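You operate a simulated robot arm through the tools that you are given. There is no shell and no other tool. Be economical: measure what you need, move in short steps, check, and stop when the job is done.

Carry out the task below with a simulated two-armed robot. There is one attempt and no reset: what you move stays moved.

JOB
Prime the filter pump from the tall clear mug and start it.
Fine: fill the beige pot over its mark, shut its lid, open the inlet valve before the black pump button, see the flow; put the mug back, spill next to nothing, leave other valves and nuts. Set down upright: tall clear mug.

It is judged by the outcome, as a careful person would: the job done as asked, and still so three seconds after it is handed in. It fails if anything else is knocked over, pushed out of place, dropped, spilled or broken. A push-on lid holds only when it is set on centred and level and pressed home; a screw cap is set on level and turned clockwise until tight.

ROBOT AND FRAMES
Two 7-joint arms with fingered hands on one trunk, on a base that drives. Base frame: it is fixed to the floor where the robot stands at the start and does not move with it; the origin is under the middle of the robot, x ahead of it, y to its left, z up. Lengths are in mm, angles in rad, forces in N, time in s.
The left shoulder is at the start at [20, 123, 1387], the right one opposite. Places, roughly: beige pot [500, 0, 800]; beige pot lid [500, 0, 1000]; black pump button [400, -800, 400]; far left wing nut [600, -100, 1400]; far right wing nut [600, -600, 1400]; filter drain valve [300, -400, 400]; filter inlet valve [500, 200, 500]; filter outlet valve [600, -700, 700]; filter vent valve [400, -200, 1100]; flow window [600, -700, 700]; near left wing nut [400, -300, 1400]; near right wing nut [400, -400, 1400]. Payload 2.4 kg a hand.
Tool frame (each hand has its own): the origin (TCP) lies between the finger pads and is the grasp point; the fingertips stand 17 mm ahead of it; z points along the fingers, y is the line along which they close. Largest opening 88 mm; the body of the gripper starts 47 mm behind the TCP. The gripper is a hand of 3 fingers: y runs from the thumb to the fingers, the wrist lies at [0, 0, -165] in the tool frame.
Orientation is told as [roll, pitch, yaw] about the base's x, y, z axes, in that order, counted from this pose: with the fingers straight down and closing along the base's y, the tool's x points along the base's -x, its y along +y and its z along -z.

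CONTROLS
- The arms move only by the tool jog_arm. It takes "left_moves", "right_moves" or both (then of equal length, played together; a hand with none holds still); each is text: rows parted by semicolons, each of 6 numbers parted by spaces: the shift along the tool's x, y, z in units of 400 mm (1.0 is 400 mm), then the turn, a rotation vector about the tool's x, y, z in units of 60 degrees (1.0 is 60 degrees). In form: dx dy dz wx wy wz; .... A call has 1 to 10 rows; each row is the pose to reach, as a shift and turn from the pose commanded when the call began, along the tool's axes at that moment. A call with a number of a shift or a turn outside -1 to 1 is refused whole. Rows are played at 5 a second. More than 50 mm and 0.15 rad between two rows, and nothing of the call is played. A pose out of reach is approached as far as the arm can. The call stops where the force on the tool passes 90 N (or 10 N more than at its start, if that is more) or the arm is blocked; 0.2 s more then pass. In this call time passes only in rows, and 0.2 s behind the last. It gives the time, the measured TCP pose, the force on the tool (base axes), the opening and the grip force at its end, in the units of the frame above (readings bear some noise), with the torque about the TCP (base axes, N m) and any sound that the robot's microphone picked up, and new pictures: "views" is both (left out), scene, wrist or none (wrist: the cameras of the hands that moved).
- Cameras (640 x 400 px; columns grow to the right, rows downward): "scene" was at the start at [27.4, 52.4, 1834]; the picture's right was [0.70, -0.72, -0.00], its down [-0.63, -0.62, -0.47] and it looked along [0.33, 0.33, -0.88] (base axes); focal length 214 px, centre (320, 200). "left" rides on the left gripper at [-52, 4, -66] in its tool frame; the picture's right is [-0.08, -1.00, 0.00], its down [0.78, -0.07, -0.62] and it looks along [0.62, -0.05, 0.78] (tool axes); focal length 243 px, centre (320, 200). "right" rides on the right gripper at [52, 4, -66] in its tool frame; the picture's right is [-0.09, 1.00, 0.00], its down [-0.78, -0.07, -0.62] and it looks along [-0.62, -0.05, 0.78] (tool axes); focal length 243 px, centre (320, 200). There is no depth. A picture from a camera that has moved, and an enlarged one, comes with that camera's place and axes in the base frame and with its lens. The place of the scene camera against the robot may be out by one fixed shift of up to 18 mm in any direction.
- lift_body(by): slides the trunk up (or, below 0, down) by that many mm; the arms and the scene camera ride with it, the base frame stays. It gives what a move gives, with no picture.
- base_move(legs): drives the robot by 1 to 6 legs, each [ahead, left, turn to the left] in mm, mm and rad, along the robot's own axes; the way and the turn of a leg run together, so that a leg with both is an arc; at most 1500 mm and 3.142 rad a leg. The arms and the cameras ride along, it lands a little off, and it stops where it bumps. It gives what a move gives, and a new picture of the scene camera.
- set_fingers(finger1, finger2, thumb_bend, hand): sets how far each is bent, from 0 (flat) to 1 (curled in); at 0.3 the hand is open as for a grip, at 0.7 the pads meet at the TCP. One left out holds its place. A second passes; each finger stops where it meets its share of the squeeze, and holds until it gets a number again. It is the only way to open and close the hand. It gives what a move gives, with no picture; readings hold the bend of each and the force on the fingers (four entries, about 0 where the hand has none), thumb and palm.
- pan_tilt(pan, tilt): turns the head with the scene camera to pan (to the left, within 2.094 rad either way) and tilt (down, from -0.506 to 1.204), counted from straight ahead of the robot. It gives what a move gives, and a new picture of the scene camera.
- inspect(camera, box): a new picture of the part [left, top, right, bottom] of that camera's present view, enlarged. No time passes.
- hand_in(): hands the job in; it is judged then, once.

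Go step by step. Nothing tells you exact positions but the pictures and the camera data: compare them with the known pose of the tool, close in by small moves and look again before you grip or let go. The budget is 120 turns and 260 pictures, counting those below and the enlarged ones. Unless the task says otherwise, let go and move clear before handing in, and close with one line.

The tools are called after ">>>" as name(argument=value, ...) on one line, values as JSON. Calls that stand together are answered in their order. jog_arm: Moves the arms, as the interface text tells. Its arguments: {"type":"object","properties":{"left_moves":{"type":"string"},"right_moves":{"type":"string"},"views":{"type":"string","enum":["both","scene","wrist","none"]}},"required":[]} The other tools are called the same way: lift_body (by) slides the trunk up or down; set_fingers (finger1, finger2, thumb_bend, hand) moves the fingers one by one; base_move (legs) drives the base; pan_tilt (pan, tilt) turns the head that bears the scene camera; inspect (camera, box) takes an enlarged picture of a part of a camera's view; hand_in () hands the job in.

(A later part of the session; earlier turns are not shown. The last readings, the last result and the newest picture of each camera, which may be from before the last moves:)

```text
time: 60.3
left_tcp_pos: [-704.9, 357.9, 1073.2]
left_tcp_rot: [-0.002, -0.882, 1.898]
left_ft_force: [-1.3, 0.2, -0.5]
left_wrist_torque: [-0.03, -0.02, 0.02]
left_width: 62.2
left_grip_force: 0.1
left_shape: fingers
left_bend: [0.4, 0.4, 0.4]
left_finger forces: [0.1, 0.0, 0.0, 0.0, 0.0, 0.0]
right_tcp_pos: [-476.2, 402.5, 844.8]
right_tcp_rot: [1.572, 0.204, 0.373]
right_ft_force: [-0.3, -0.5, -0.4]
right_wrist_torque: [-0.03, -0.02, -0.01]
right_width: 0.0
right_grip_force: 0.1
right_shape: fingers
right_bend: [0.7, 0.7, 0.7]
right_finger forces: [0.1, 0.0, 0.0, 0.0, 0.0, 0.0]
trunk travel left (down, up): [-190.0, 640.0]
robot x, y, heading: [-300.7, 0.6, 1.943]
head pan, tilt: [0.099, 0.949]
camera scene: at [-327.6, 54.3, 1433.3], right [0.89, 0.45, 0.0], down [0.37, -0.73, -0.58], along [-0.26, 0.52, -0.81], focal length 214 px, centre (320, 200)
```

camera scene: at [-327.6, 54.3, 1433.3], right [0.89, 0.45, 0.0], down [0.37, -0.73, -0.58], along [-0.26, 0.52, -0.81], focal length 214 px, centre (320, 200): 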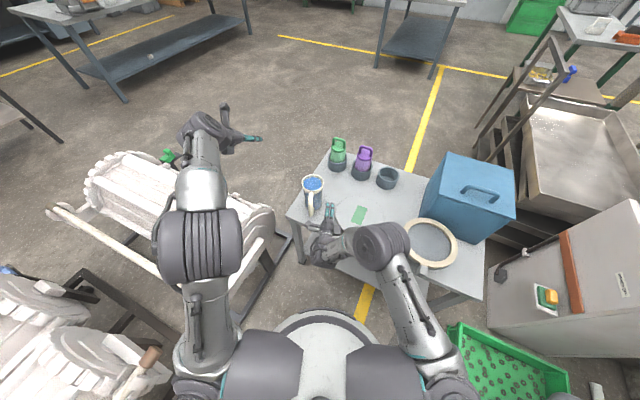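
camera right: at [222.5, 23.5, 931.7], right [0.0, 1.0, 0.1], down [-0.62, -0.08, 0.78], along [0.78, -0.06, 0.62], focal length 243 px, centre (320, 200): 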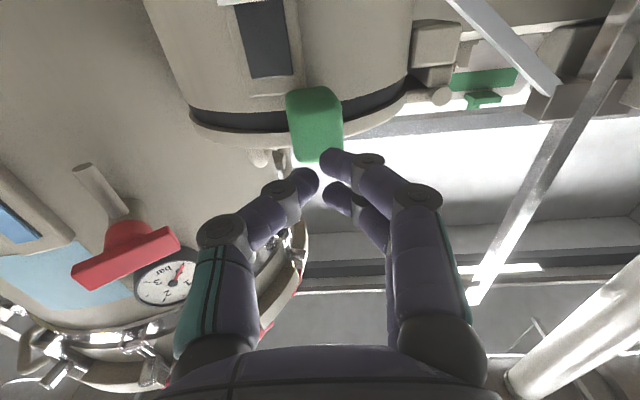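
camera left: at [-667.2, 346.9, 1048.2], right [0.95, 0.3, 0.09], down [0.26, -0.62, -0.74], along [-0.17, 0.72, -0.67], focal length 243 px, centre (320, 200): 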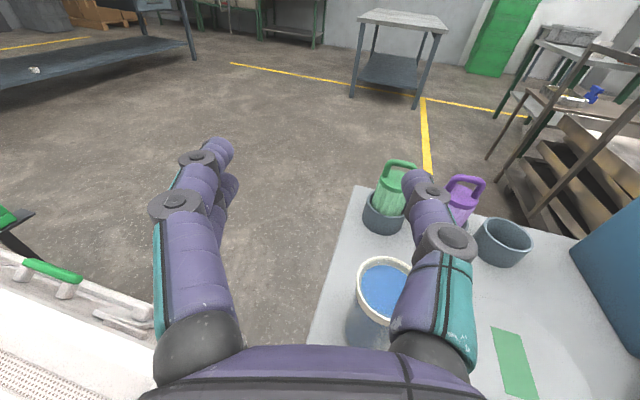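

The right hand rolls +100° happily, so the right hand will carry and pour. I undo the roll and shift the base so the handle is straight ahead of the right hand.

>>> jog_arm(right_moves="0 0 0 0 0 -0.14; 0 0 0 0 0 -0.28; 0 0 0 0 0 -0.42; 0 0 0 0 0 -0.56; 0 0 0 0 0 -0.7; 0 0 0 0 0 -0.84", views="none")

>>> jog_arm(right_moves="0 0 0 0 0 -0.14; 0 0 0 0 0 -0.28; 0 0 0 0 0 -0.42; 0 0 0 0 0 -0.56; 0 0 0 0 0 -0.7; 0 0 0 0 0 -0.84", views="none")

>>> set_fingers(hand="right", finger1=0.4, finger2=0.4, thumb_bend=0.4)

>>> base_move(legs=[[0, 75, 0]])

>>> inspect(camera="right", box=[0, 0, 640, 400])

```text
time: 61.7
left_tcp_pos: [-704.6, 358.2, 1073.2]
left_tcp_rot: [-0.003, -0.882, 1.898]
left_ft_force: [1.5, -0.1, 0.3]
left_wrist_torque: [-0.02, 0.0, -0.01]
left_width: 62.2
left_grip_force: 0.1
left_shape: fingers
left_bend: [0.4, 0.4, 0.4]
left_finger forces: [0.0, 0.1, 0.0, 0.0, 0.0, 0.0]
right_tcp_pos: [-476.7, 402.8, 844.0]
right_tcp_rot: [1.571, -0.68, 0.37]
right_ft_force: [0.2, 0.6, 0.2]
right_wrist_torque: [0.0, 0.03, -0.02]
right_width: 0.0
right_grip_force: 0.1
right_shape: fingers
right_bend: [0.7, 0.7, 0.7]
right_finger forces: [0.1, 0.0, 0.1, 0.0, 0.0, 0.0]
trunk travel left (down, up): [-190.0, 640.0]
robot x, y, heading: [-304.6, -0.4, 1.939]
head pan, tilt: [0.099, 0.949]
```

```text
time: 63.1
left_tcp_pos: [-705.4, 358.4, 1072.1]
left_tcp_rot: [-0.001, -0.884, 1.896]
left_ft_force: [0.3, -0.9, 0.5]
left_wrist_torque: [-0.02, 0.01, 0.0]
left_width: 62.3
left_grip_force: 0.1
left_shape: fingers
left_bend: [0.4, 0.4, 0.4]
left_finger forces: [0.0, 0.1, 0.0, 0.1, 0.0, 0.0]
right_tcp_pos: [-477.8, 402.6, 844.4]
right_tcp_rot: [1.621, -1.561, 0.321]
right_ft_force: [0.5, -1.2, -0.3]
right_wrist_torque: [0.02, -0.01, 0.0]
right_width: 0.0
right_grip_force: 0.1
right_shape: fingers
right_bend: [0.7, 0.7, 0.7]
right_finger forces: [0.0, 0.0, 0.0, 0.0, 0.0, 0.1]
trunk travel left (down, up): [-190.0, 640.0]
robot x, y, heading: [-302.0, -1.0, 1.938]
head pan, tilt: [0.099, 0.949]
```

```text
time: 64.1
left_tcp_pos: [-704.2, 358.1, 1071.5]
left_tcp_rot: [-0.001, -0.884, 1.899]
left_ft_force: [-0.3, 0.3, 0.0]
left_wrist_torque: [-0.03, 0.02, 0.0]
left_width: 62.2
left_grip_force: 0.1
left_shape: fingers
left_bend: [0.4, 0.4, 0.4]
left_finger forces: [0.1, 0.0, 0.0, 0.0, 0.0, 0.1]
right_tcp_pos: [-477.0, 402.7, 844.3]
right_tcp_rot: [1.602, -1.558, 0.34]
right_ft_force: [-0.5, 0.4, -0.1]
right_wrist_torque: [0.0, 0.01, -0.01]
right_width: 62.1
right_grip_force: 0.0
right_shape: fingers
right_bend: [0.4, 0.4, 0.4]
right_finger forces: [0.0, 0.1, 0.0, 0.0, 0.1, 0.1]
trunk travel left (down, up): [-190.0, 640.0]
robot x, y, heading: [-303.2, 2.2, 1.939]
head pan, tilt: [0.099, 0.949]
```

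```text
time: 65.1
left_tcp_pos: [-775.2, 330.2, 1072.4]
left_tcp_rot: [-0.002, -0.883, 1.901]
left_ft_force: [0.3, -0.2, -0.2]
left_wrist_torque: [-0.01, 0.02, -0.02]
left_width: 62.3
left_grip_force: 0.2
left_shape: fingers
left_bend: [0.4, 0.4, 0.4]
left_finger forces: [0.0, 0.0, 0.1, 0.1, 0.0, 0.1]
right_tcp_pos: [-546.9, 375.3, 844.8]
right_tcp_rot: [1.604, -1.559, 0.338]
right_ft_force: [0.3, 0.6, -0.5]
right_wrist_torque: [-0.01, 0.02, 0.01]
right_width: 61.8
right_grip_force: 0.1
right_shape: fingers
right_bend: [0.4, 0.4, 0.4]
right_finger forces: [0.0, 0.0, 0.0, 0.0, 0.0, 0.0]
trunk travel left (down, up): [-190.0, 640.0]
robot x, y, heading: [-373.6, -23.0, 1.938]
head pan, tilt: [0.099, 0.949]
camera scene: at [-398.0, 27.2, 1433.3], right [0.89, 0.45, 0.0], down [0.37, -0.73, -0.58], along [-0.26, 0.52, -0.81], focal length 214 px, centre (320, 200)
```

scene: 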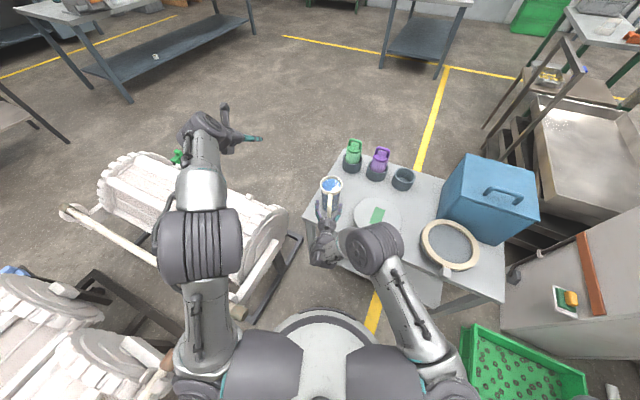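

```text
1.00 times, centred on (320, 200) of right (not enlarged: the box is as wide or as high as the picture)
camera zoom: at [-527.7, 313.1, 792.4], right [-0.93, -0.36, 0.1], down [0.3, -0.55, 0.78], along [-0.23, 0.75, 0.62], focal length 243 px, centre (320, 200)
```

zoom: 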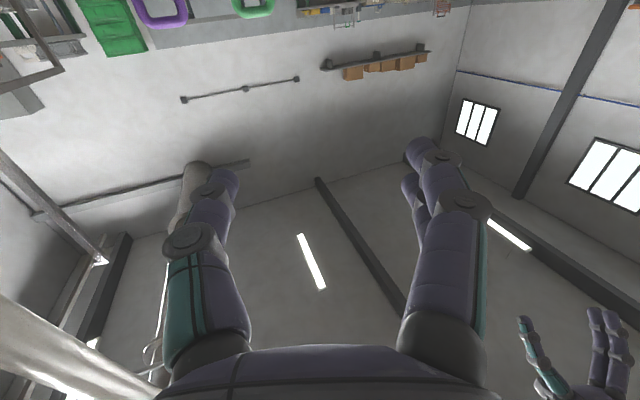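

>>> jog_arm(right_moves="0.09 0 0 0 0 0; 0.18 0 0 0 0 0; 0.27 0 0 0 0 0; 0.35 0 0 0 0 0", views="both")

>>> inspect(camera="scene", box=[290, 160, 390, 260])

```text
time: 66.1
left_tcp_pos: [-775.3, 331.0, 1071.5]
left_tcp_rot: [-0.003, -0.884, 1.899]
left_ft_force: [0.1, 0.3, 0.1]
left_wrist_torque: [-0.02, 0.0, 0.02]
left_width: 61.9
left_grip_force: 0.0
left_shape: fingers
left_bend: [0.4, 0.4, 0.4]
left_finger forces: [0.0, 0.1, 0.1, 0.0, 0.0, 0.0]
right_tcp_pos: [-548.3, 374.6, 705.7]
right_tcp_rot: [1.621, -1.56, 0.323]
right_ft_force: [-0.2, 0.4, -0.1]
right_wrist_torque: [-0.05, 0.01, -0.01]
right_width: 62.0
right_grip_force: 0.2
right_shape: fingers
right_bend: [0.4, 0.4, 0.4]
right_finger forces: [0.1, 0.1, 0.0, 0.0, 0.1, 0.0]
trunk travel left (down, up): [-190.0, 640.0]
robot x, y, heading: [-374.7, -30.2, 1.933]
head pan, tilt: [0.099, 0.949]
camera scene: at [-397.3, 27.5, 1433.3], right [0.89, 0.45, 0.0], down [0.37, -0.73, -0.58], along [-0.26, 0.52, -0.81], focal length 214 px, centre (320, 200)
camera right: at [-529.0, 312.4, 653.0], right [-0.93, -0.36, 0.1], down [0.3, -0.55, 0.78], along [-0.23, 0.75, 0.62], focal length 243 px, centre (320, 200)
```

scene: 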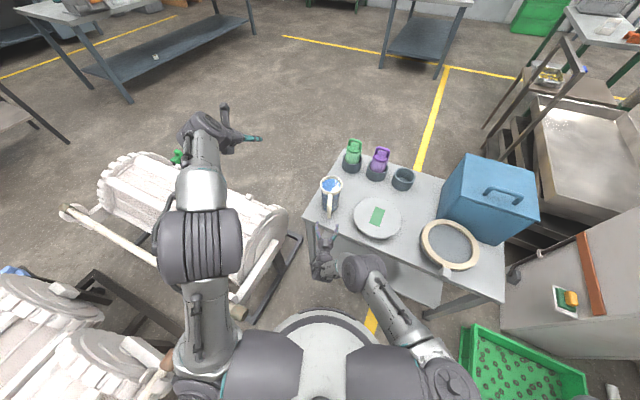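
right: 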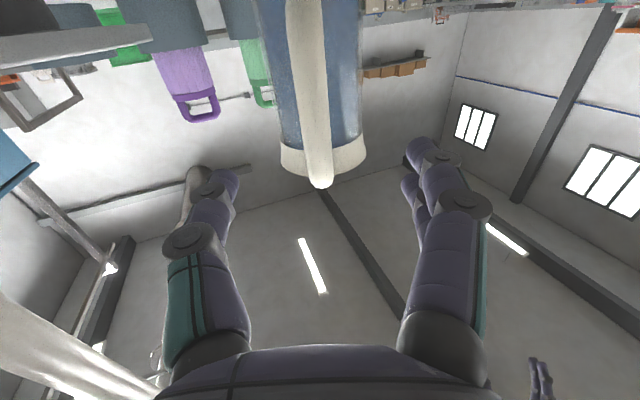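

```text
4.00 times, centred on (340, 210) of scene
camera zoom: at [-397.3, 27.5, 1433.3], right [0.89, 0.45, 0.0], down [0.37, -0.73, -0.58], along [-0.26, 0.52, -0.81], focal length 858 px, centre (240, 160)
```

zoom: 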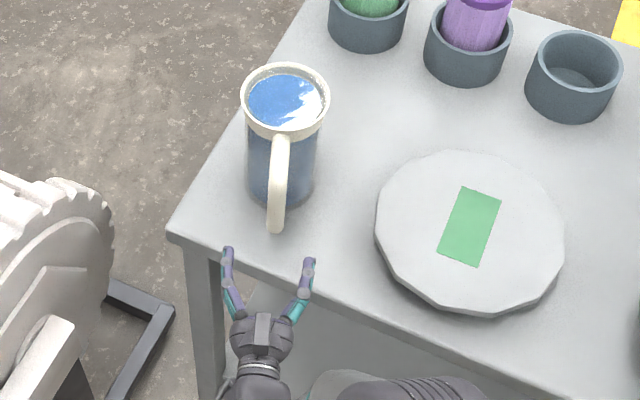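

The hand lines up with the handle. I advance 60 mm and look.

>>> jog_arm(right_moves="0 0 0.075 0 0 0; 0 0 0.15 0 0 0; 0 0 0.2 0 0 0", views="wrist")

>>> inspect(camera="scene", box=[310, 170, 370, 250])

```text
time: 66.9
left_tcp_pos: [-774.3, 330.8, 1073.1]
left_tcp_rot: [-0.001, -0.884, 1.899]
left_ft_force: [-0.3, -0.5, -0.3]
left_wrist_torque: [0.02, 0.0, 0.03]
left_width: 62.6
left_grip_force: 0.1
left_shape: fingers
left_bend: [0.4, 0.4, 0.4]
left_finger forces: [0.0, 0.1, 0.0, 0.0, 0.1, 0.1]
right_tcp_pos: [-566.6, 438.0, 708.4]
right_tcp_rot: [1.413, -1.558, 0.531]
right_ft_force: [-0.3, -0.4, 0.1]
right_wrist_torque: [0.03, 0.02, 0.02]
right_width: 62.3
right_grip_force: 0.1
right_shape: fingers
right_bend: [0.4, 0.4, 0.4]
right_finger forces: [0.1, 0.1, 0.0, 0.1, 0.0, 0.0]
right hand out of reach, approached as far as the arm can: row 2, 3
trunk travel left (down, up): [-190.0, 640.0]
robot x, y, heading: [-376.1, -29.8, 1.937]
head pan, tilt: [0.099, 0.949]
camera right: at [-548.0, 376.2, 655.9], right [-0.93, -0.36, 0.1], down [0.3, -0.55, 0.78], along [-0.23, 0.75, 0.62], focal length 243 px, centre (320, 200)
```

right: 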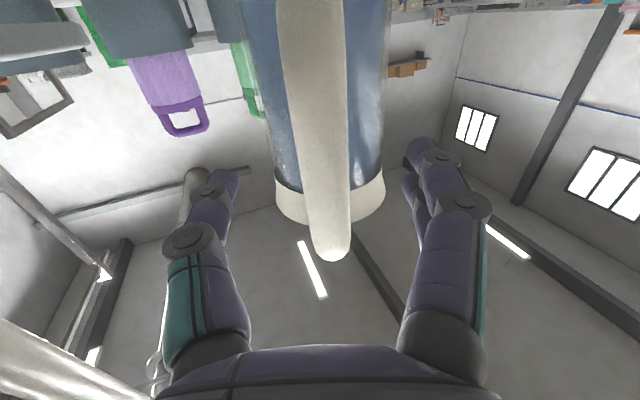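

```text
5.00 times, centred on (340, 210) of scene
camera zoom: at [-397.3, 27.5, 1433.3], right [0.89, 0.45, 0.0], down [0.37, -0.73, -0.58], along [-0.26, 0.52, -0.81], focal length 1072 px, centre (220, 150)
```

zoom: 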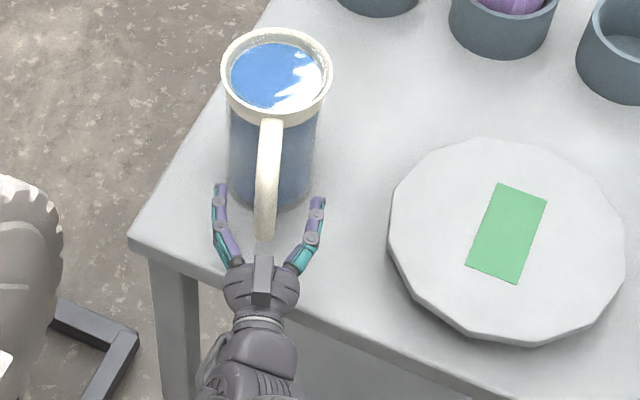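

Close to the arm's reach limit. I retract the arm a bit and drive the base forward 55 mm so the handle sits at the TCP.

>>> jog_arm(right_moves="0 0 -0.05 0 0 0; 0 0 -0.1 0 0 0", views="none")

>>> base_move(legs=[[40, 0, 0]])

>>> inspect(camera="right", box=[0, 0, 640, 400])

```text
time: 67.5
left_tcp_pos: [-775.2, 331.6, 1071.9]
left_tcp_rot: [-0.001, -0.883, 1.899]
left_ft_force: [-0.2, 0.2, 0.4]
left_wrist_torque: [-0.04, 0.01, -0.02]
left_width: 62.2
left_grip_force: 0.1
left_shape: fingers
left_bend: [0.4, 0.4, 0.4]
left_finger forces: [0.1, 0.1, 0.1, 0.0, 0.1, 0.0]
right_tcp_pos: [-552.3, 400.8, 707.9]
right_tcp_rot: [1.626, -1.559, 0.315]
right_ft_force: [-0.2, -0.1, -0.3]
right_wrist_torque: [0.0, 0.0, 0.0]
right_width: 62.1
right_grip_force: 0.1
right_shape: fingers
right_bend: [0.4, 0.4, 0.4]
right_finger forces: [0.0, 0.1, 0.0, 0.1, 0.0, 0.1]
trunk travel left (down, up): [-190.0, 640.0]
robot x, y, heading: [-372.8, -26.8, 1.94]
head pan, tilt: [0.099, 0.949]
```

```text
time: 68.4
left_tcp_pos: [-789.4, 369.6, 1072.1]
left_tcp_rot: [-0.001, -0.881, 1.9]
left_ft_force: [-0.3, -0.4, 0.6]
left_wrist_torque: [0.0, -0.01, -0.01]
left_width: 62.3
left_grip_force: 0.1
left_shape: fingers
left_bend: [0.4, 0.4, 0.4]
left_finger forces: [0.0, 0.0, 0.0, 0.1, 0.0, 0.1]
right_tcp_pos: [-567.4, 439.8, 708.4]
right_tcp_rot: [1.575, -1.559, 0.366]
right_ft_force: [0.6, 0.4, -0.6]
right_wrist_torque: [0.0, 0.0, 0.02]
right_width: 62.6
right_grip_force: 0.1
right_shape: fingers
right_bend: [0.4, 0.4, 0.4]
right_finger forces: [0.0, 0.0, 0.0, 0.1, 0.0, 0.1]
trunk travel left (down, up): [-190.0, 640.0]
robot x, y, heading: [-385.3, 6.6, 1.938]
head pan, tilt: [0.099, 0.949]
camera scene: at [-411.9, 65.5, 1433.3], right [0.89, 0.45, 0.0], down [0.37, -0.73, -0.58], along [-0.26, 0.52, -0.81], focal length 214 px, centre (320, 200)
```

scene: 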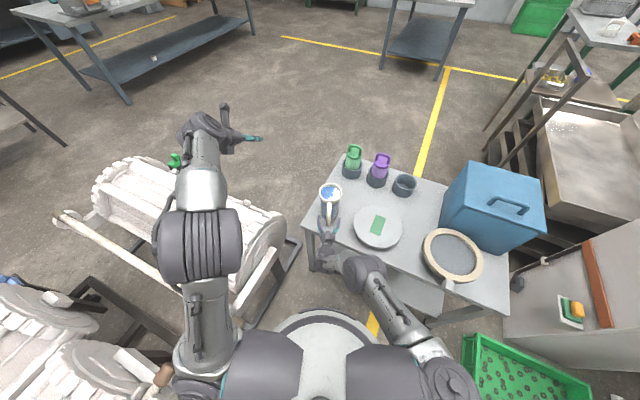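

```text
1.00 times, centred on (320, 200) of right (not enlarged: the box is as wide or as high as the picture)
camera zoom: at [-548.1, 377.1, 656.0], right [-0.93, -0.36, 0.1], down [0.3, -0.55, 0.78], along [-0.23, 0.75, 0.62], focal length 243 px, centre (320, 200)
```

zoom: 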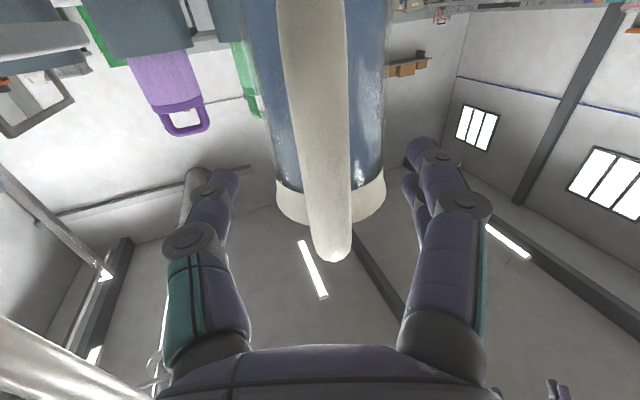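

>>> jog_arm(right_moves="0 0 0.02 0 0 0; 0 0 0.04 0 0 0", views="none")

>>> set_fingers(hand="right", finger1=0.75, finger2=0.75, thumb_bend=0.75)

>>> inspect(camera="right", box=[0, 0, 640, 400])

>>> inspect(camera="scene", box=[300, 170, 360, 250])

```text
time: 69.0
left_tcp_pos: [-789.9, 368.5, 1073.1]
left_tcp_rot: [-0.001, -0.884, 1.899]
left_ft_force: [-0.1, -0.2, 0.3]
left_wrist_torque: [-0.01, -0.03, 0.0]
left_width: 62.2
left_grip_force: 0.0
left_shape: fingers
left_bend: [0.4, 0.4, 0.4]
left_finger forces: [0.0, 0.1, 0.0, 0.0, 0.1, 0.1]
right_tcp_pos: [-573.7, 453.9, 707.9]
right_tcp_rot: [1.592, -1.558, 0.349]
right_ft_force: [-0.4, 0.4, 0.6]
right_wrist_torque: [0.02, -0.01, 0.04]
right_width: 62.3
right_grip_force: 0.0
right_shape: fingers
right_bend: [0.4, 0.4, 0.4]
right_finger forces: [0.1, 0.0, 0.0, 0.1, 0.0, 0.1]
trunk travel left (down, up): [-190.0, 640.0]
robot x, y, heading: [-386.6, 8.0, 1.935]
head pan, tilt: [0.099, 0.949]
```

```text
time: 70.0
left_tcp_pos: [-789.8, 368.2, 1073.1]
left_tcp_rot: [-0.001, -0.882, 1.899]
left_ft_force: [-0.5, -0.5, 0.6]
left_wrist_torque: [-0.01, 0.01, 0.01]
left_width: 62.0
left_grip_force: 0.0
left_shape: fingers
left_bend: [0.4, 0.4, 0.4]
left_finger forces: [0.0, 0.1, 0.0, 0.1, 0.0, 0.0]
right_tcp_pos: [-573.8, 453.0, 708.5]
right_tcp_rot: [1.607, -1.559, 0.333]
right_ft_force: [-0.2, 2.9, 0.5]
right_wrist_torque: [-0.01, -0.02, -0.07]
right_width: 0.0
right_grip_force: 3.5
right_shape: fingers
right_bend: [0.74, 0.74, 0.72]
right_finger forces: [1.9, 1.8, 0.0, 0.1, 3.4, 0.0]
trunk travel left (down, up): [-190.0, 640.0]
robot x, y, heading: [-389.3, 9.6, 1.937]
head pan, tilt: [0.099, 0.949]
```

```text
1.00 times, centred on (320, 200) of right (not enlarged: the box is as wide or as high as the picture)
camera zoom: at [-553.7, 391.8, 656.1], right [-0.93, -0.36, 0.1], down [0.3, -0.55, 0.78], along [-0.23, 0.75, 0.62], focal length 243 px, centre (320, 200)
```

zoom: 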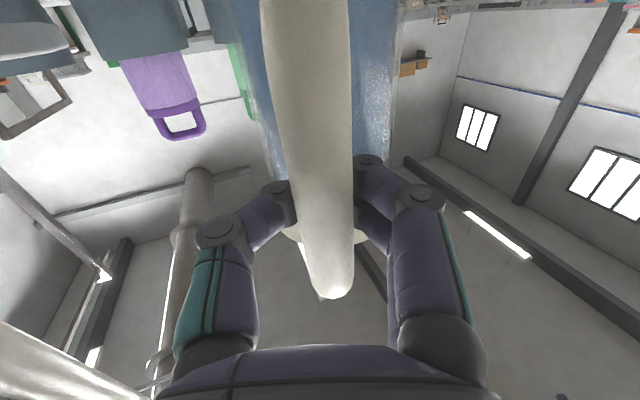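

```text
5.00 times, centred on (330, 210) of scene
camera zoom: at [-411.8, 65.3, 1433.3], right [0.89, 0.45, 0.0], down [0.37, -0.73, -0.58], along [-0.26, 0.52, -0.81], focal length 1072 px, centre (270, 150)
```

zoom: 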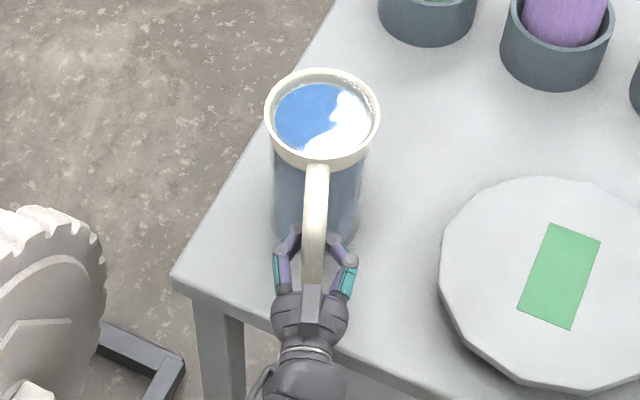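

The fingers wrap around the handle bar. I curl them further to pull it firmly into the palm.

>>> set_fingers(hand="right", finger1=1.0, finger2=1.0, thumb_bend=1.0)

>>> inspect(camera="right", box=[0, 0, 640, 400])

>>> inspect(camera="scene", box=[300, 170, 360, 250])

```text
time: 71.0
left_tcp_pos: [-789.0, 368.0, 1072.5]
left_tcp_rot: [-0.003, -0.883, 1.899]
left_ft_force: [-0.6, 0.4, -0.3]
left_wrist_torque: [0.0, 0.02, 0.02]
left_width: 62.1
left_grip_force: 0.1
left_shape: fingers
left_bend: [0.4, 0.4, 0.4]
left_finger forces: [0.1, 0.1, 0.0, 0.1, 0.0, 0.0]
right_tcp_pos: [-572.4, 452.8, 707.6]
right_tcp_rot: [1.602, -1.556, 0.341]
right_ft_force: [-0.2, 0.2, -0.7]
right_wrist_torque: [-0.01, -0.02, -0.02]
right_width: 2.2
right_grip_force: 0.0
right_shape: fingers
right_bend: [0.93, 0.94, 0.93]
right_finger forces: [0.0, 0.0, 0.0, 0.0, 0.0, 0.0]
trunk travel left (down, up): [-190.0, 640.0]
robot x, y, heading: [-385.8, 10.7, 1.935]
head pan, tilt: [0.099, 0.949]
```

```text
1.00 times, centred on (320, 200) of right (not enlarged: the box is as wide or as high as the picture)
camera zoom: at [-553.7, 391.6, 656.1], right [-0.93, -0.36, 0.1], down [0.3, -0.55, 0.78], along [-0.23, 0.75, 0.62], focal length 243 px, centre (320, 200)
```

zoom: 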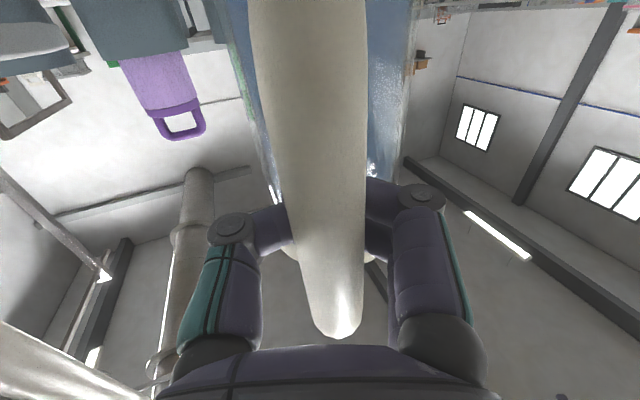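

```text
5.00 times, centred on (330, 210) of scene
camera zoom: at [-411.7, 65.1, 1433.3], right [0.89, 0.45, 0.0], down [0.37, -0.73, -0.58], along [-0.26, 0.52, -0.81], focal length 1072 px, centre (270, 150)
```

zoom: 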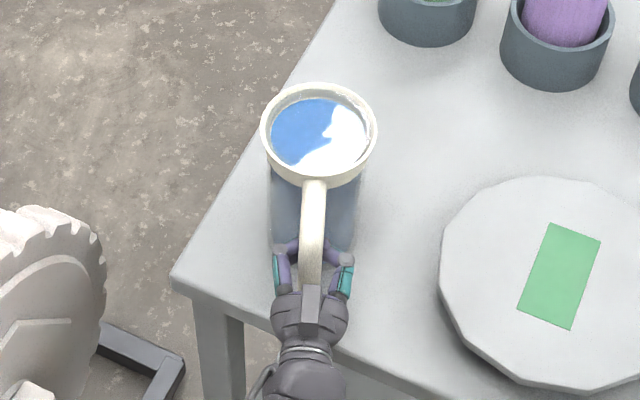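

The wrap only cages the handle loosely, and a full mug might tip in it. I consider gripping the rim band from above instead, so I open the right hand and check how wide a hand gets at smaller bends.

>>> set_fingers(hand="right", finger1=0.3, finger2=0.3, thumb_bend=0.3)

>>> set_fingers(hand="left", finger1=0.1, finger2=0.1, thumb_bend=0.1)

>>> inspect(camera="left", box=[0, 0, 640, 400])

>>> inspect(camera="scene", box=[300, 170, 360, 250])

```text
time: 72.0
left_tcp_pos: [-789.7, 369.7, 1071.8]
left_tcp_rot: [-0.001, -0.884, 1.9]
left_ft_force: [0.6, 0.5, 0.6]
left_wrist_torque: [-0.01, 0.02, 0.01]
left_width: 62.3
left_grip_force: 0.1
left_shape: fingers
left_bend: [0.4, 0.4, 0.4]
left_finger forces: [0.0, 0.0, 0.0, 0.0, 0.1, 0.0]
right_tcp_pos: [-572.7, 453.5, 708.7]
right_tcp_rot: [1.607, -1.558, 0.336]
right_ft_force: [-0.1, 0.3, 0.8]
right_wrist_torque: [-0.01, -0.04, 0.02]
right_width: 84.3
right_grip_force: 0.1
right_shape: fingers
right_bend: [0.3, 0.3, 0.3]
right_finger forces: [0.0, 0.1, 0.0, 0.1, 0.0, 0.0]
trunk travel left (down, up): [-190.0, 640.0]
robot x, y, heading: [-383.4, 11.4, 1.94]
head pan, tilt: [0.099, 0.949]
```

```text
time: 73.0
left_tcp_pos: [-789.4, 369.8, 1071.9]
left_tcp_rot: [-0.002, -0.883, 1.899]
left_ft_force: [0.3, -0.6, -0.7]
left_wrist_torque: [0.01, -0.02, -0.01]
left_width: 108.3
left_grip_force: 0.1
left_shape: fingers
left_bend: [0.1, 0.1, 0.1]
left_finger forces: [0.0, 0.0, 0.0, 0.0, 0.0, 0.1]
right_tcp_pos: [-572.6, 453.7, 708.2]
right_tcp_rot: [1.606, -1.558, 0.335]
right_ft_force: [0.6, 0.5, -0.1]
right_wrist_torque: [0.03, -0.03, -0.02]
right_width: 84.3
right_grip_force: 0.1
right_shape: fingers
right_bend: [0.3, 0.3, 0.3]
right_finger forces: [0.0, 0.1, 0.0, 0.1, 0.0, 0.1]
trunk travel left (down, up): [-190.0, 640.0]
robot x, y, heading: [-384.7, 9.1, 1.938]
head pan, tilt: [0.099, 0.949]
```

```text
1.00 times, centred on (320, 200) of left (not enlarged: the box is as wide or as high as the picture)
camera zoom: at [-787.7, 351.0, 1153.8], right [0.93, 0.37, 0.07], down [0.38, -0.9, -0.21], along [-0.02, 0.22, -0.98], focal length 243 px, centre (320, 200)
```

zoom: 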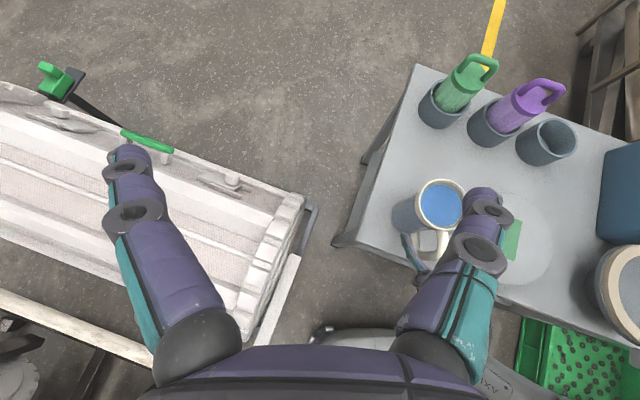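

```text
5.00 times, centred on (330, 210) of scene
camera zoom: at [-411.7, 65.0, 1433.3], right [0.89, 0.45, 0.0], down [0.37, -0.73, -0.58], along [-0.26, 0.52, -0.81], focal length 1072 px, centre (270, 150)
```

zoom: 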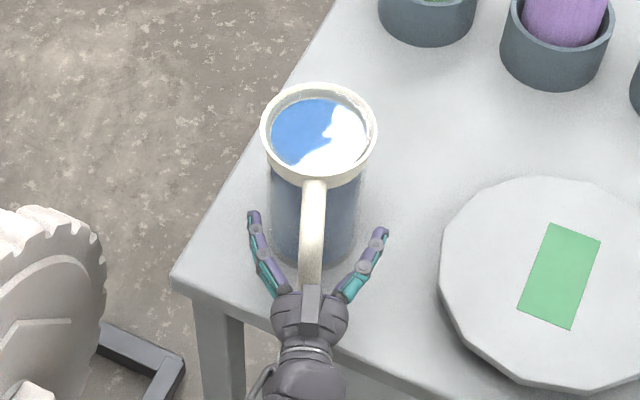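

The hand opens to 108 mm at bend 0.1. I first learn how strong the squeeze is: back off so the bar sits between the pads, then pinch it.

>>> jog_arm(right_moves="0 0 -0.025 0 0 0; 0 0 -0.055 0 0 0", views="wrist")

>>> set_fingers(hand="right", finger1=0.9, finger2=0.9, thumb_bend=0.9)

>>> inspect(camera="right", box=[0, 0, 640, 400])

>>> inspect(camera="scene", box=[300, 170, 360, 250])

```text
time: 73.6
left_tcp_pos: [-787.8, 368.8, 1072.2]
left_tcp_rot: [0.0, -0.883, 1.899]
left_ft_force: [0.0, 0.6, -0.3]
left_wrist_torque: [0.03, 0.0, 0.05]
left_width: 108.5
left_grip_force: 0.0
left_shape: fingers
left_bend: [0.1, 0.1, 0.1]
left_finger forces: [0.0, 0.0, 0.1, 0.0, 0.0, 0.0]
right_tcp_pos: [-566.4, 433.0, 708.3]
right_tcp_rot: [1.63, -1.559, 0.312]
right_ft_force: [0.4, -0.3, -0.4]
right_wrist_torque: [-0.01, 0.01, 0.0]
right_width: 83.9
right_grip_force: 0.2
right_shape: fingers
right_bend: [0.3, 0.3, 0.3]
right_finger forces: [0.0, 0.1, 0.1, 0.1, 0.1, 0.1]
trunk travel left (down, up): [-190.0, 640.0]
robot x, y, heading: [-384.4, 9.5, 1.93]
head pan, tilt: [0.099, 0.949]
camera right: at [-545.9, 370.9, 655.8], right [-0.93, -0.36, 0.1], down [0.3, -0.55, 0.78], along [-0.23, 0.75, 0.62], focal length 243 px, centre (320, 200)
```

right: 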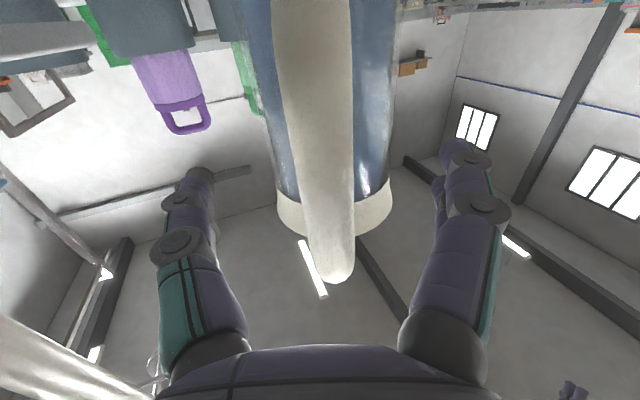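

```text
time: 74.6
left_tcp_pos: [-788.9, 368.6, 1072.7]
left_tcp_rot: [-0.002, -0.883, 1.898]
left_ft_force: [0.4, 0.0, -0.7]
left_wrist_torque: [0.05, 0.02, 0.0]
left_width: 108.4
left_grip_force: 0.0
left_shape: fingers
left_bend: [0.1, 0.1, 0.1]
left_finger forces: [0.0, 0.0, 0.1, 0.0, 0.0, 0.0]
right_tcp_pos: [-566.4, 432.8, 706.5]
right_tcp_rot: [1.614, -1.559, 0.329]
right_ft_force: [-0.8, 2.0, 1.2]
right_wrist_torque: [0.01, -0.03, 0.01]
right_width: 0.0
right_grip_force: 0.0
right_shape: fingers
right_bend: [0.87, 0.87, 0.85]
right_finger forces: [0.0, 0.0, 0.0, 0.0, 0.1, 0.0]
trunk travel left (down, up): [-190.0, 640.0]
robot x, y, heading: [-389.2, 11.6, 1.94]
head pan, tilt: [0.099, 0.949]
```

```text
1.00 times, centred on (320, 200) of right (not enlarged: the box is as wide or as high as the picture)
camera zoom: at [-546.0, 371.0, 655.8], right [-0.93, -0.36, 0.1], down [0.3, -0.55, 0.78], along [-0.23, 0.75, 0.62], focal length 243 px, centre (320, 200)
```

zoom: 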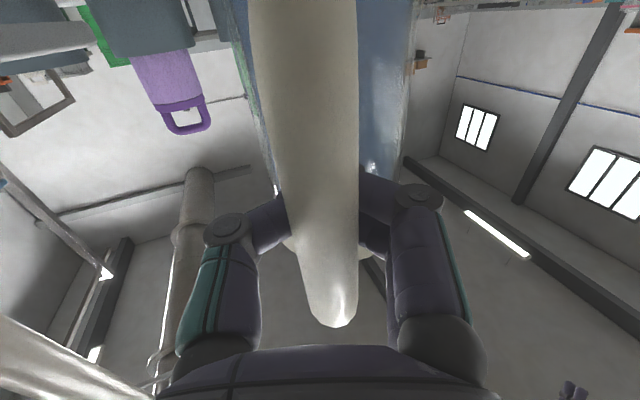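

```text
5.00 times, centred on (330, 210) of scene
camera zoom: at [-411.7, 65.2, 1433.3], right [0.89, 0.45, 0.0], down [0.37, -0.73, -0.58], along [-0.26, 0.52, -0.81], focal length 1072 px, centre (270, 150)
```

zoom: 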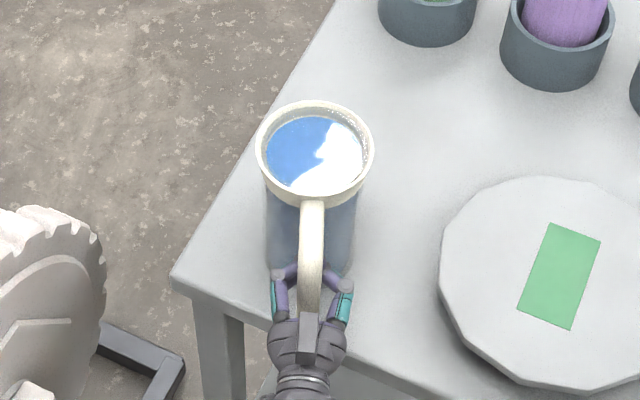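

The fingers again slip behind the bar. I release, pull back and up, then turn the hand to point down for a top grip of the rim band.

>>> set_fingers(hand="right", finger1=0.25, finger2=0.25, thumb_bend=0.25)

>>> jog_arm(right_moves="0 0 -0.08 0 0 0; 0 0 -0.16 0 0 0; 0 0 -0.24 0 0 0; -0.1 0 -0.24 0 0.125 0; -0.2 0 -0.24 0 0.25 0; -0.3 0 -0.24 0 0.375 0; -0.4 0 -0.24 0 0.5 0; -0.5 0 -0.22 0 0.625 0; -0.55 0 -0.2 0 0.75 0", views="none")

>>> jog_arm(right_moves="0 0 0 0 0.125 0; 0 0 0 0 0.25 0; 0 0 0 0 0.375 0; 0 0 0 0 0.5 0; 0 0 0 0 0.625 0; 0 0 0 0 0.75 0", views="both")

```text
time: 75.6
left_tcp_pos: [-788.6, 368.5, 1071.8]
left_tcp_rot: [-0.001, -0.885, 1.901]
left_ft_force: [-0.2, -0.6, -0.8]
left_wrist_torque: [0.03, -0.05, 0.02]
left_width: 108.5
left_grip_force: 0.3
left_shape: fingers
left_bend: [0.1, 0.1, 0.1]
left_finger forces: [0.0, 0.1, 0.0, 0.0, 0.0, 0.0]
right_tcp_pos: [-564.8, 432.1, 708.0]
right_tcp_rot: [1.607, -1.559, 0.336]
right_ft_force: [-1.1, -0.4, 0.3]
right_wrist_torque: [0.01, -0.01, -0.02]
right_width: 91.0
right_grip_force: 0.0
right_shape: fingers
right_bend: [0.25, 0.25, 0.25]
right_finger forces: [0.0, 0.0, 0.1, 0.0, 0.1, 0.1]
trunk travel left (down, up): [-190.0, 640.0]
robot x, y, heading: [-384.3, 9.5, 1.932]
head pan, tilt: [0.099, 0.949]
```

```text
time: 77.6
left_tcp_pos: [-788.3, 368.5, 1072.5]
left_tcp_rot: [-0.003, -0.884, 1.898]
left_ft_force: [-0.9, -0.5, 0.2]
left_wrist_torque: [-0.03, 0.02, 0.0]
left_width: 108.7
left_grip_force: 0.0
left_shape: fingers
left_bend: [0.1, 0.1, 0.1]
left_finger forces: [0.0, 0.0, 0.1, 0.0, 0.0, 0.0]
right_tcp_pos: [-534.8, 360.5, 929.4]
right_tcp_rot: [0.022, -0.788, 1.927]
right_ft_force: [0.7, 0.7, 0.6]
right_wrist_torque: [-0.02, -0.01, 0.01]
right_width: 91.3
right_grip_force: 0.1
right_shape: fingers
right_bend: [0.25, 0.25, 0.25]
right_finger forces: [0.1, 0.0, 0.0, 0.1, 0.0, 0.0]
trunk travel left (down, up): [-190.0, 640.0]
robot x, y, heading: [-390.5, 11.1, 1.941]
head pan, tilt: [0.099, 0.949]
```

```text
time: 79.0
left_tcp_pos: [-789.0, 368.1, 1072.3]
left_tcp_rot: [-0.003, -0.884, 1.899]
left_ft_force: [-0.1, 0.1, 0.2]
left_wrist_torque: [0.03, -0.03, -0.01]
left_width: 108.4
left_grip_force: 0.1
left_shape: fingers
left_bend: [0.1, 0.1, 0.1]
left_finger forces: [0.0, 0.1, 0.1, 0.1, 0.1, 0.0]
right_tcp_pos: [-532.8, 359.1, 928.0]
right_tcp_rot: [0.014, 0.001, 1.942]
right_ft_force: [-0.1, -0.3, -0.4]
right_wrist_torque: [-0.02, -0.01, -0.05]
right_width: 91.3
right_grip_force: 0.0
right_shape: fingers
right_bend: [0.25, 0.25, 0.25]
right_finger forces: [0.0, 0.0, 0.0, 0.1, 0.0, 0.1]
trunk travel left (down, up): [-190.0, 640.0]
robot x, y, heading: [-387.7, 9.3, 1.936]
head pan, tilt: [0.099, 0.949]
camera scene: at [-411.8, 65.2, 1433.3], right [0.89, 0.45, 0.0], down [0.37, -0.73, -0.58], along [-0.26, 0.52, -0.81], focal length 214 px, centre (320, 200)
camera right: at [-517.8, 311.4, 994.3], right [-0.96, -0.28, 0.01], down [-0.21, 0.76, 0.62], along [-0.19, 0.59, -0.79], focal length 243 px, centre (320, 200)
```

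scene: 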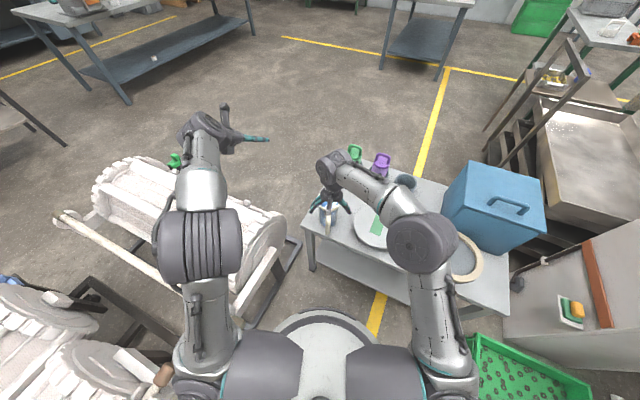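
right: 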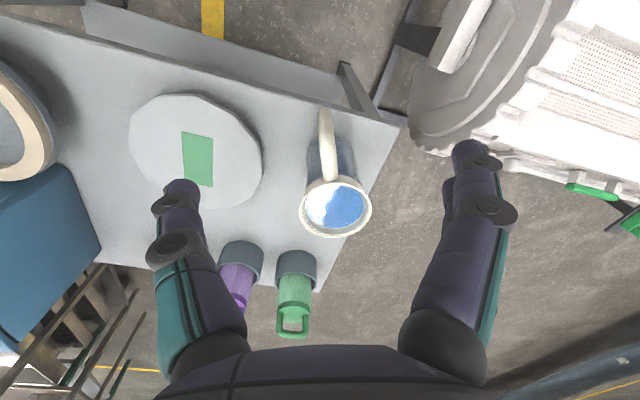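

The top view is clear: rim centre ≈ (-592, 484), outer diameter ≈ 86 mm. I drive ahead 138 mm to bring the right hand over the mug.

>>> set_fingers(hand="right", finger1=0.1, finger2=0.1, thumb_bend=0.1)

>>> base_move(legs=[[135, 10, 0]])

>>> inspect(camera="right", box=[0, 0, 640, 400])

```text
time: 80.0
left_tcp_pos: [-789.3, 368.5, 1071.3]
left_tcp_rot: [-0.002, -0.881, 1.901]
left_ft_force: [-0.2, -0.4, 0.0]
left_wrist_torque: [-0.01, 0.01, -0.02]
left_width: 108.5
left_grip_force: 0.0
left_shape: fingers
left_bend: [0.1, 0.1, 0.1]
left_finger forces: [0.0, 0.0, 0.1, 0.0, 0.0, 0.0]
right_tcp_pos: [-533.6, 360.5, 928.2]
right_tcp_rot: [0.011, 0.001, 1.942]
right_ft_force: [-0.3, 0.0, 0.8]
right_wrist_torque: [0.03, 0.03, 0.0]
right_width: 108.7
right_grip_force: 0.1
right_shape: fingers
right_bend: [0.1, 0.1, 0.1]
right_finger forces: [0.0, 0.1, 0.0, 0.0, 0.1, 0.0]
trunk travel left (down, up): [-190.0, 640.0]
robot x, y, heading: [-388.4, 7.7, 1.939]
head pan, tilt: [0.099, 0.949]
```

```text
time: 81.3
left_tcp_pos: [-847.1, 493.8, 1072.4]
left_tcp_rot: [-0.002, -0.882, 1.899]
left_ft_force: [0.5, -0.4, -0.3]
left_wrist_torque: [-0.03, 0.01, 0.01]
left_width: 108.5
left_grip_force: 0.1
left_shape: fingers
left_bend: [0.1, 0.1, 0.1]
left_finger forces: [0.1, 0.0, 0.1, 0.1, 0.1, 0.1]
right_tcp_pos: [-591.6, 484.5, 928.9]
right_tcp_rot: [0.013, 0.001, 1.941]
right_ft_force: [-0.4, -0.4, 0.2]
right_wrist_torque: [-0.01, 0.01, 0.03]
right_width: 108.3
right_grip_force: 0.1
right_shape: fingers
right_bend: [0.1, 0.1, 0.1]
right_finger forces: [0.1, 0.0, 0.0, 0.0, 0.0, 0.0]
trunk travel left (down, up): [-190.0, 640.0]
robot x, y, heading: [-444.4, 136.6, 1.938]
head pan, tilt: [0.099, 0.949]
camera scene: at [-470.2, 189.7, 1433.3], right [0.89, 0.45, 0.0], down [0.37, -0.73, -0.58], along [-0.26, 0.52, -0.81], focal length 214 px, centre (320, 200)
```

scene: 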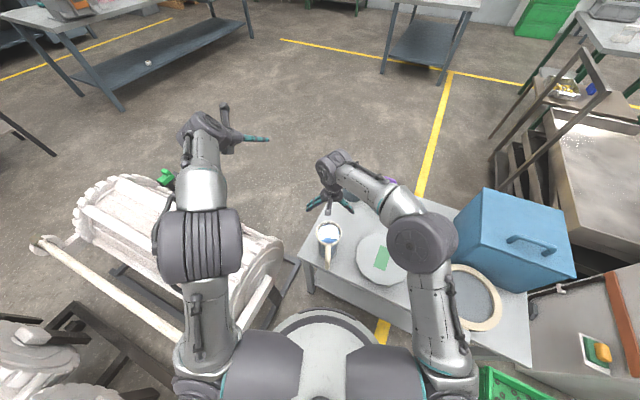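

```text
1.00 times, centred on (320, 200) of right (not enlarged: the box is as wide or as high as the picture)
camera zoom: at [-576.0, 435.8, 993.9], right [-0.96, -0.28, 0.01], down [-0.21, 0.75, 0.62], along [-0.18, 0.59, -0.78], focal length 243 px, centre (320, 200)
```

zoom: 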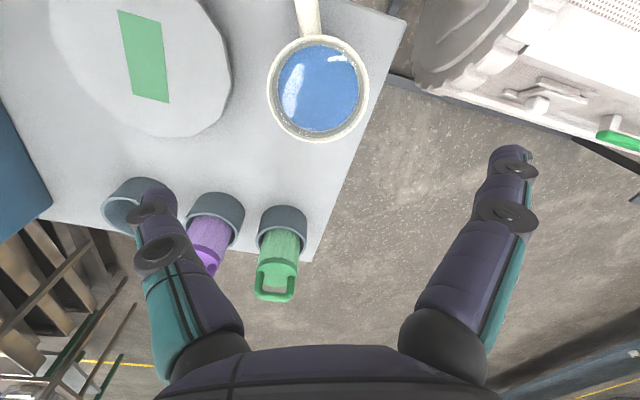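

>>> jog_arm(right_moves="-0.007 0 0.1 0 0 0; -0.014 0 0.2 0 0 0; -0.014 0 0.3 0 0 0", views="wrist")

>>> inspect(camera="scene", box=[290, 190, 370, 290])

```text
time: 82.1
left_tcp_pos: [-846.3, 491.8, 1071.5]
left_tcp_rot: [-0.002, -0.883, 1.899]
left_ft_force: [0.1, -0.3, -0.8]
left_wrist_torque: [-0.01, -0.01, 0.01]
left_width: 108.4
left_grip_force: 0.0
left_shape: fingers
left_bend: [0.1, 0.1, 0.1]
left_finger forces: [0.0, 0.1, 0.0, 0.1, 0.0, 0.1]
right_tcp_pos: [-596.0, 490.0, 807.1]
right_tcp_rot: [0.012, -0.002, 1.94]
right_ft_force: [0.3, -0.1, 0.0]
right_wrist_torque: [0.01, 0.0, 0.02]
right_width: 108.7
right_grip_force: 0.1
right_shape: fingers
right_bend: [0.1, 0.1, 0.1]
right_finger forces: [0.0, 0.0, 0.1, 0.1, 0.0, 0.0]
trunk travel left (down, up): [-190.0, 640.0]
robot x, y, heading: [-445.0, 134.1, 1.939]
head pan, tilt: [0.099, 0.949]
camera right: at [-580.0, 440.7, 872.9], right [-0.96, -0.28, 0.01], down [-0.21, 0.75, 0.62], along [-0.18, 0.59, -0.78], focal length 243 px, centre (320, 200)
```

right: 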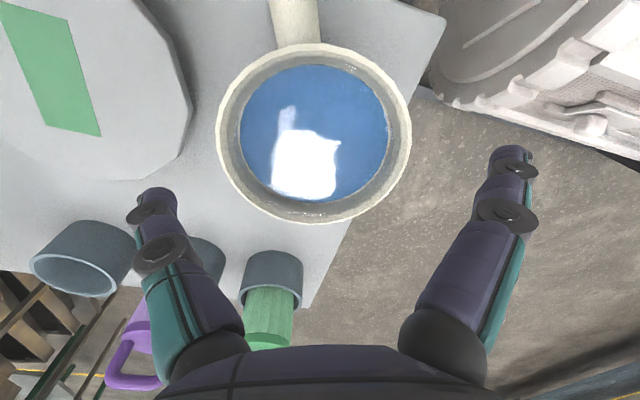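

```text
4.00 times, centred on (330, 240) of scene
camera zoom: at [-469.9, 189.1, 1433.3], right [0.89, 0.45, 0.0], down [0.37, -0.73, -0.58], along [-0.26, 0.52, -0.81], focal length 858 px, centre (280, 40)
```

zoom: 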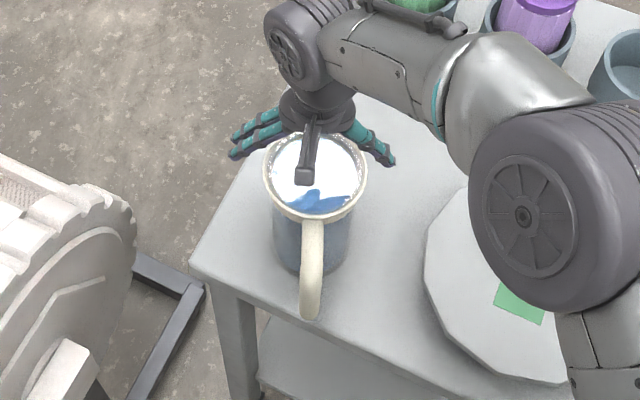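

>>> jog_arm(right_moves="0.016 -0.009 0.02 0 0 0; 0.016 -0.009 0.07 0 0 0; 0.016 -0.009 0.11 0 0 0; 0.016 -0.009 0.1375 0 0 0", views="wrist")

>>> inspect(camera="scene", box=[290, 190, 370, 290])

```text
time: 83.1
left_tcp_pos: [-847.1, 494.4, 1072.6]
left_tcp_rot: [-0.001, -0.884, 1.899]
left_ft_force: [-0.1, 0.2, 0.3]
left_wrist_torque: [0.01, 0.04, 0.02]
left_width: 108.3
left_grip_force: 0.1
left_shape: fingers
left_bend: [0.1, 0.1, 0.1]
left_finger forces: [0.0, 0.1, 0.1, 0.0, 0.1, 0.1]
right_tcp_pos: [-590.4, 484.1, 752.9]
right_tcp_rot: [0.012, -0.002, 1.943]
right_ft_force: [0.3, 0.9, -0.1]
right_wrist_torque: [0.04, -0.02, 0.03]
right_width: 108.7
right_grip_force: 0.1
right_shape: fingers
right_bend: [0.1, 0.1, 0.1]
right_finger forces: [0.1, 0.0, 0.0, 0.0, 0.0, 0.1]
trunk travel left (down, up): [-190.0, 640.0]
robot x, y, heading: [-442.9, 134.8, 1.937]
head pan, tilt: [0.099, 0.949]
camera right: at [-574.6, 435.7, 819.4], right [-0.96, -0.28, 0.01], down [-0.21, 0.75, 0.62], along [-0.18, 0.59, -0.78], focal length 243 px, centre (320, 200)
```

right: 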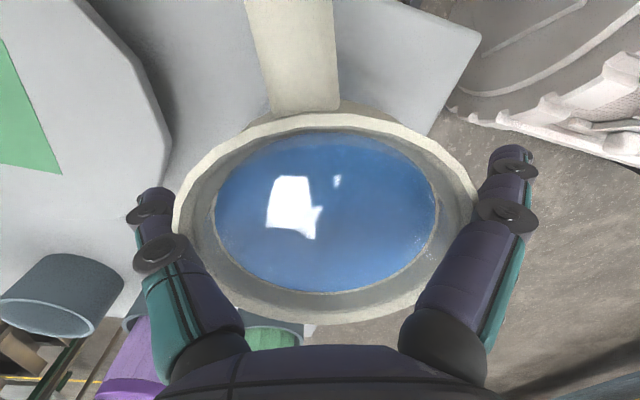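

```text
4.00 times, centred on (330, 240) of scene
camera zoom: at [-469.9, 189.1, 1433.3], right [0.89, 0.45, 0.0], down [0.37, -0.73, -0.58], along [-0.26, 0.52, -0.81], focal length 858 px, centre (280, 40)
```

zoom: 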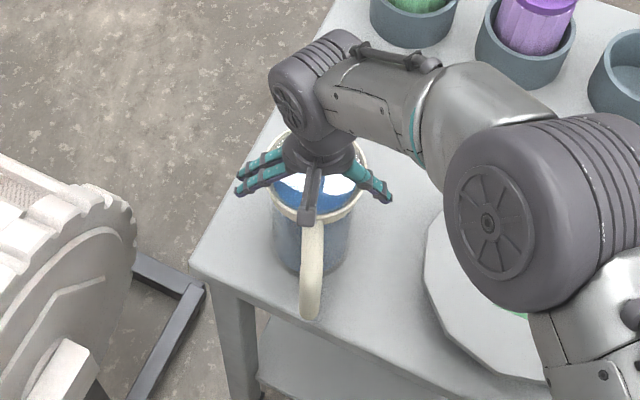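

The rim lies centred between the splayed fingers with no contact. I close on it.

>>> set_fingers(hand="right", finger1=0.6, finger2=0.6, thumb_bend=0.6)

>>> inspect(camera="right", box=[0, 0, 640, 400])

>>> inspect(camera="scene", box=[290, 190, 370, 290])

```text
time: 84.1
left_tcp_pos: [-846.6, 493.0, 1072.7]
left_tcp_rot: [-0.003, -0.883, 1.899]
left_ft_force: [-0.1, 1.3, -0.5]
left_wrist_torque: [-0.04, 0.0, -0.02]
left_width: 108.6
left_grip_force: 0.0
left_shape: fingers
left_bend: [0.1, 0.1, 0.1]
left_finger forces: [0.0, 0.0, 0.0, 0.0, 0.1, 0.0]
right_tcp_pos: [-589.8, 484.4, 754.8]
right_tcp_rot: [0.012, -0.003, 1.941]
right_ft_force: [-1.2, -0.4, 2.5]
right_wrist_torque: [-0.19, 0.5, 0.04]
right_width: 70.0
right_grip_force: 40.9
right_shape: fingers
right_bend: [0.49, 0.49, 0.51]
right_finger forces: [20.8, 21.3, 0.0, 0.0, 39.6, 0.0]
trunk travel left (down, up): [-190.0, 640.0]
robot x, y, heading: [-449.6, 137.5, 1.943]
head pan, tilt: [0.099, 0.949]
```

```text
1.00 times, centred on (320, 200) of right (not enlarged: the box is as wide or as high as the picture)
camera zoom: at [-574.6, 435.4, 819.6], right [-0.96, -0.28, 0.01], down [-0.21, 0.75, 0.62], along [-0.18, 0.59, -0.78], focal length 243 px, centre (320, 200)
```

zoom: 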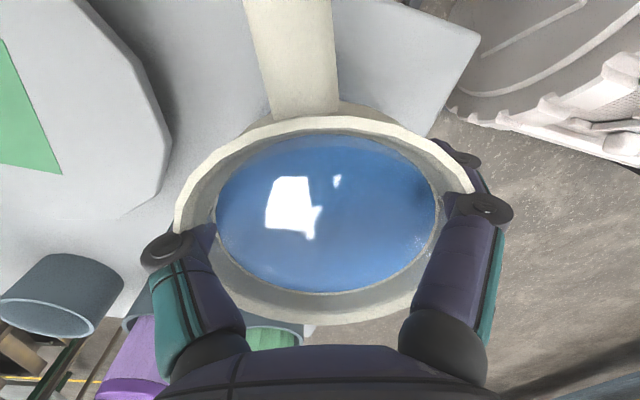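

```text
4.00 times, centred on (330, 240) of scene
camera zoom: at [-469.9, 188.8, 1433.3], right [0.89, 0.45, 0.0], down [0.37, -0.73, -0.58], along [-0.26, 0.52, -0.81], focal length 858 px, centre (280, 40)
```

zoom: 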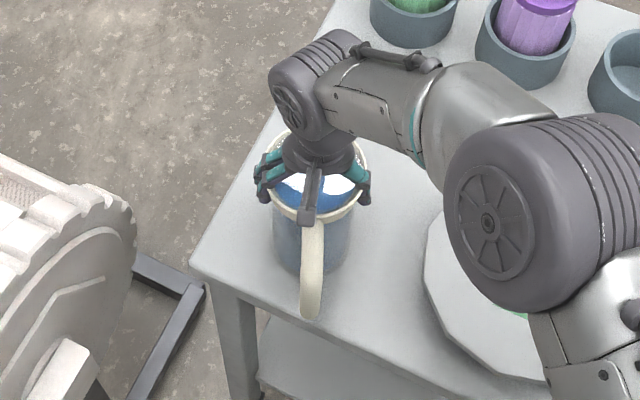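

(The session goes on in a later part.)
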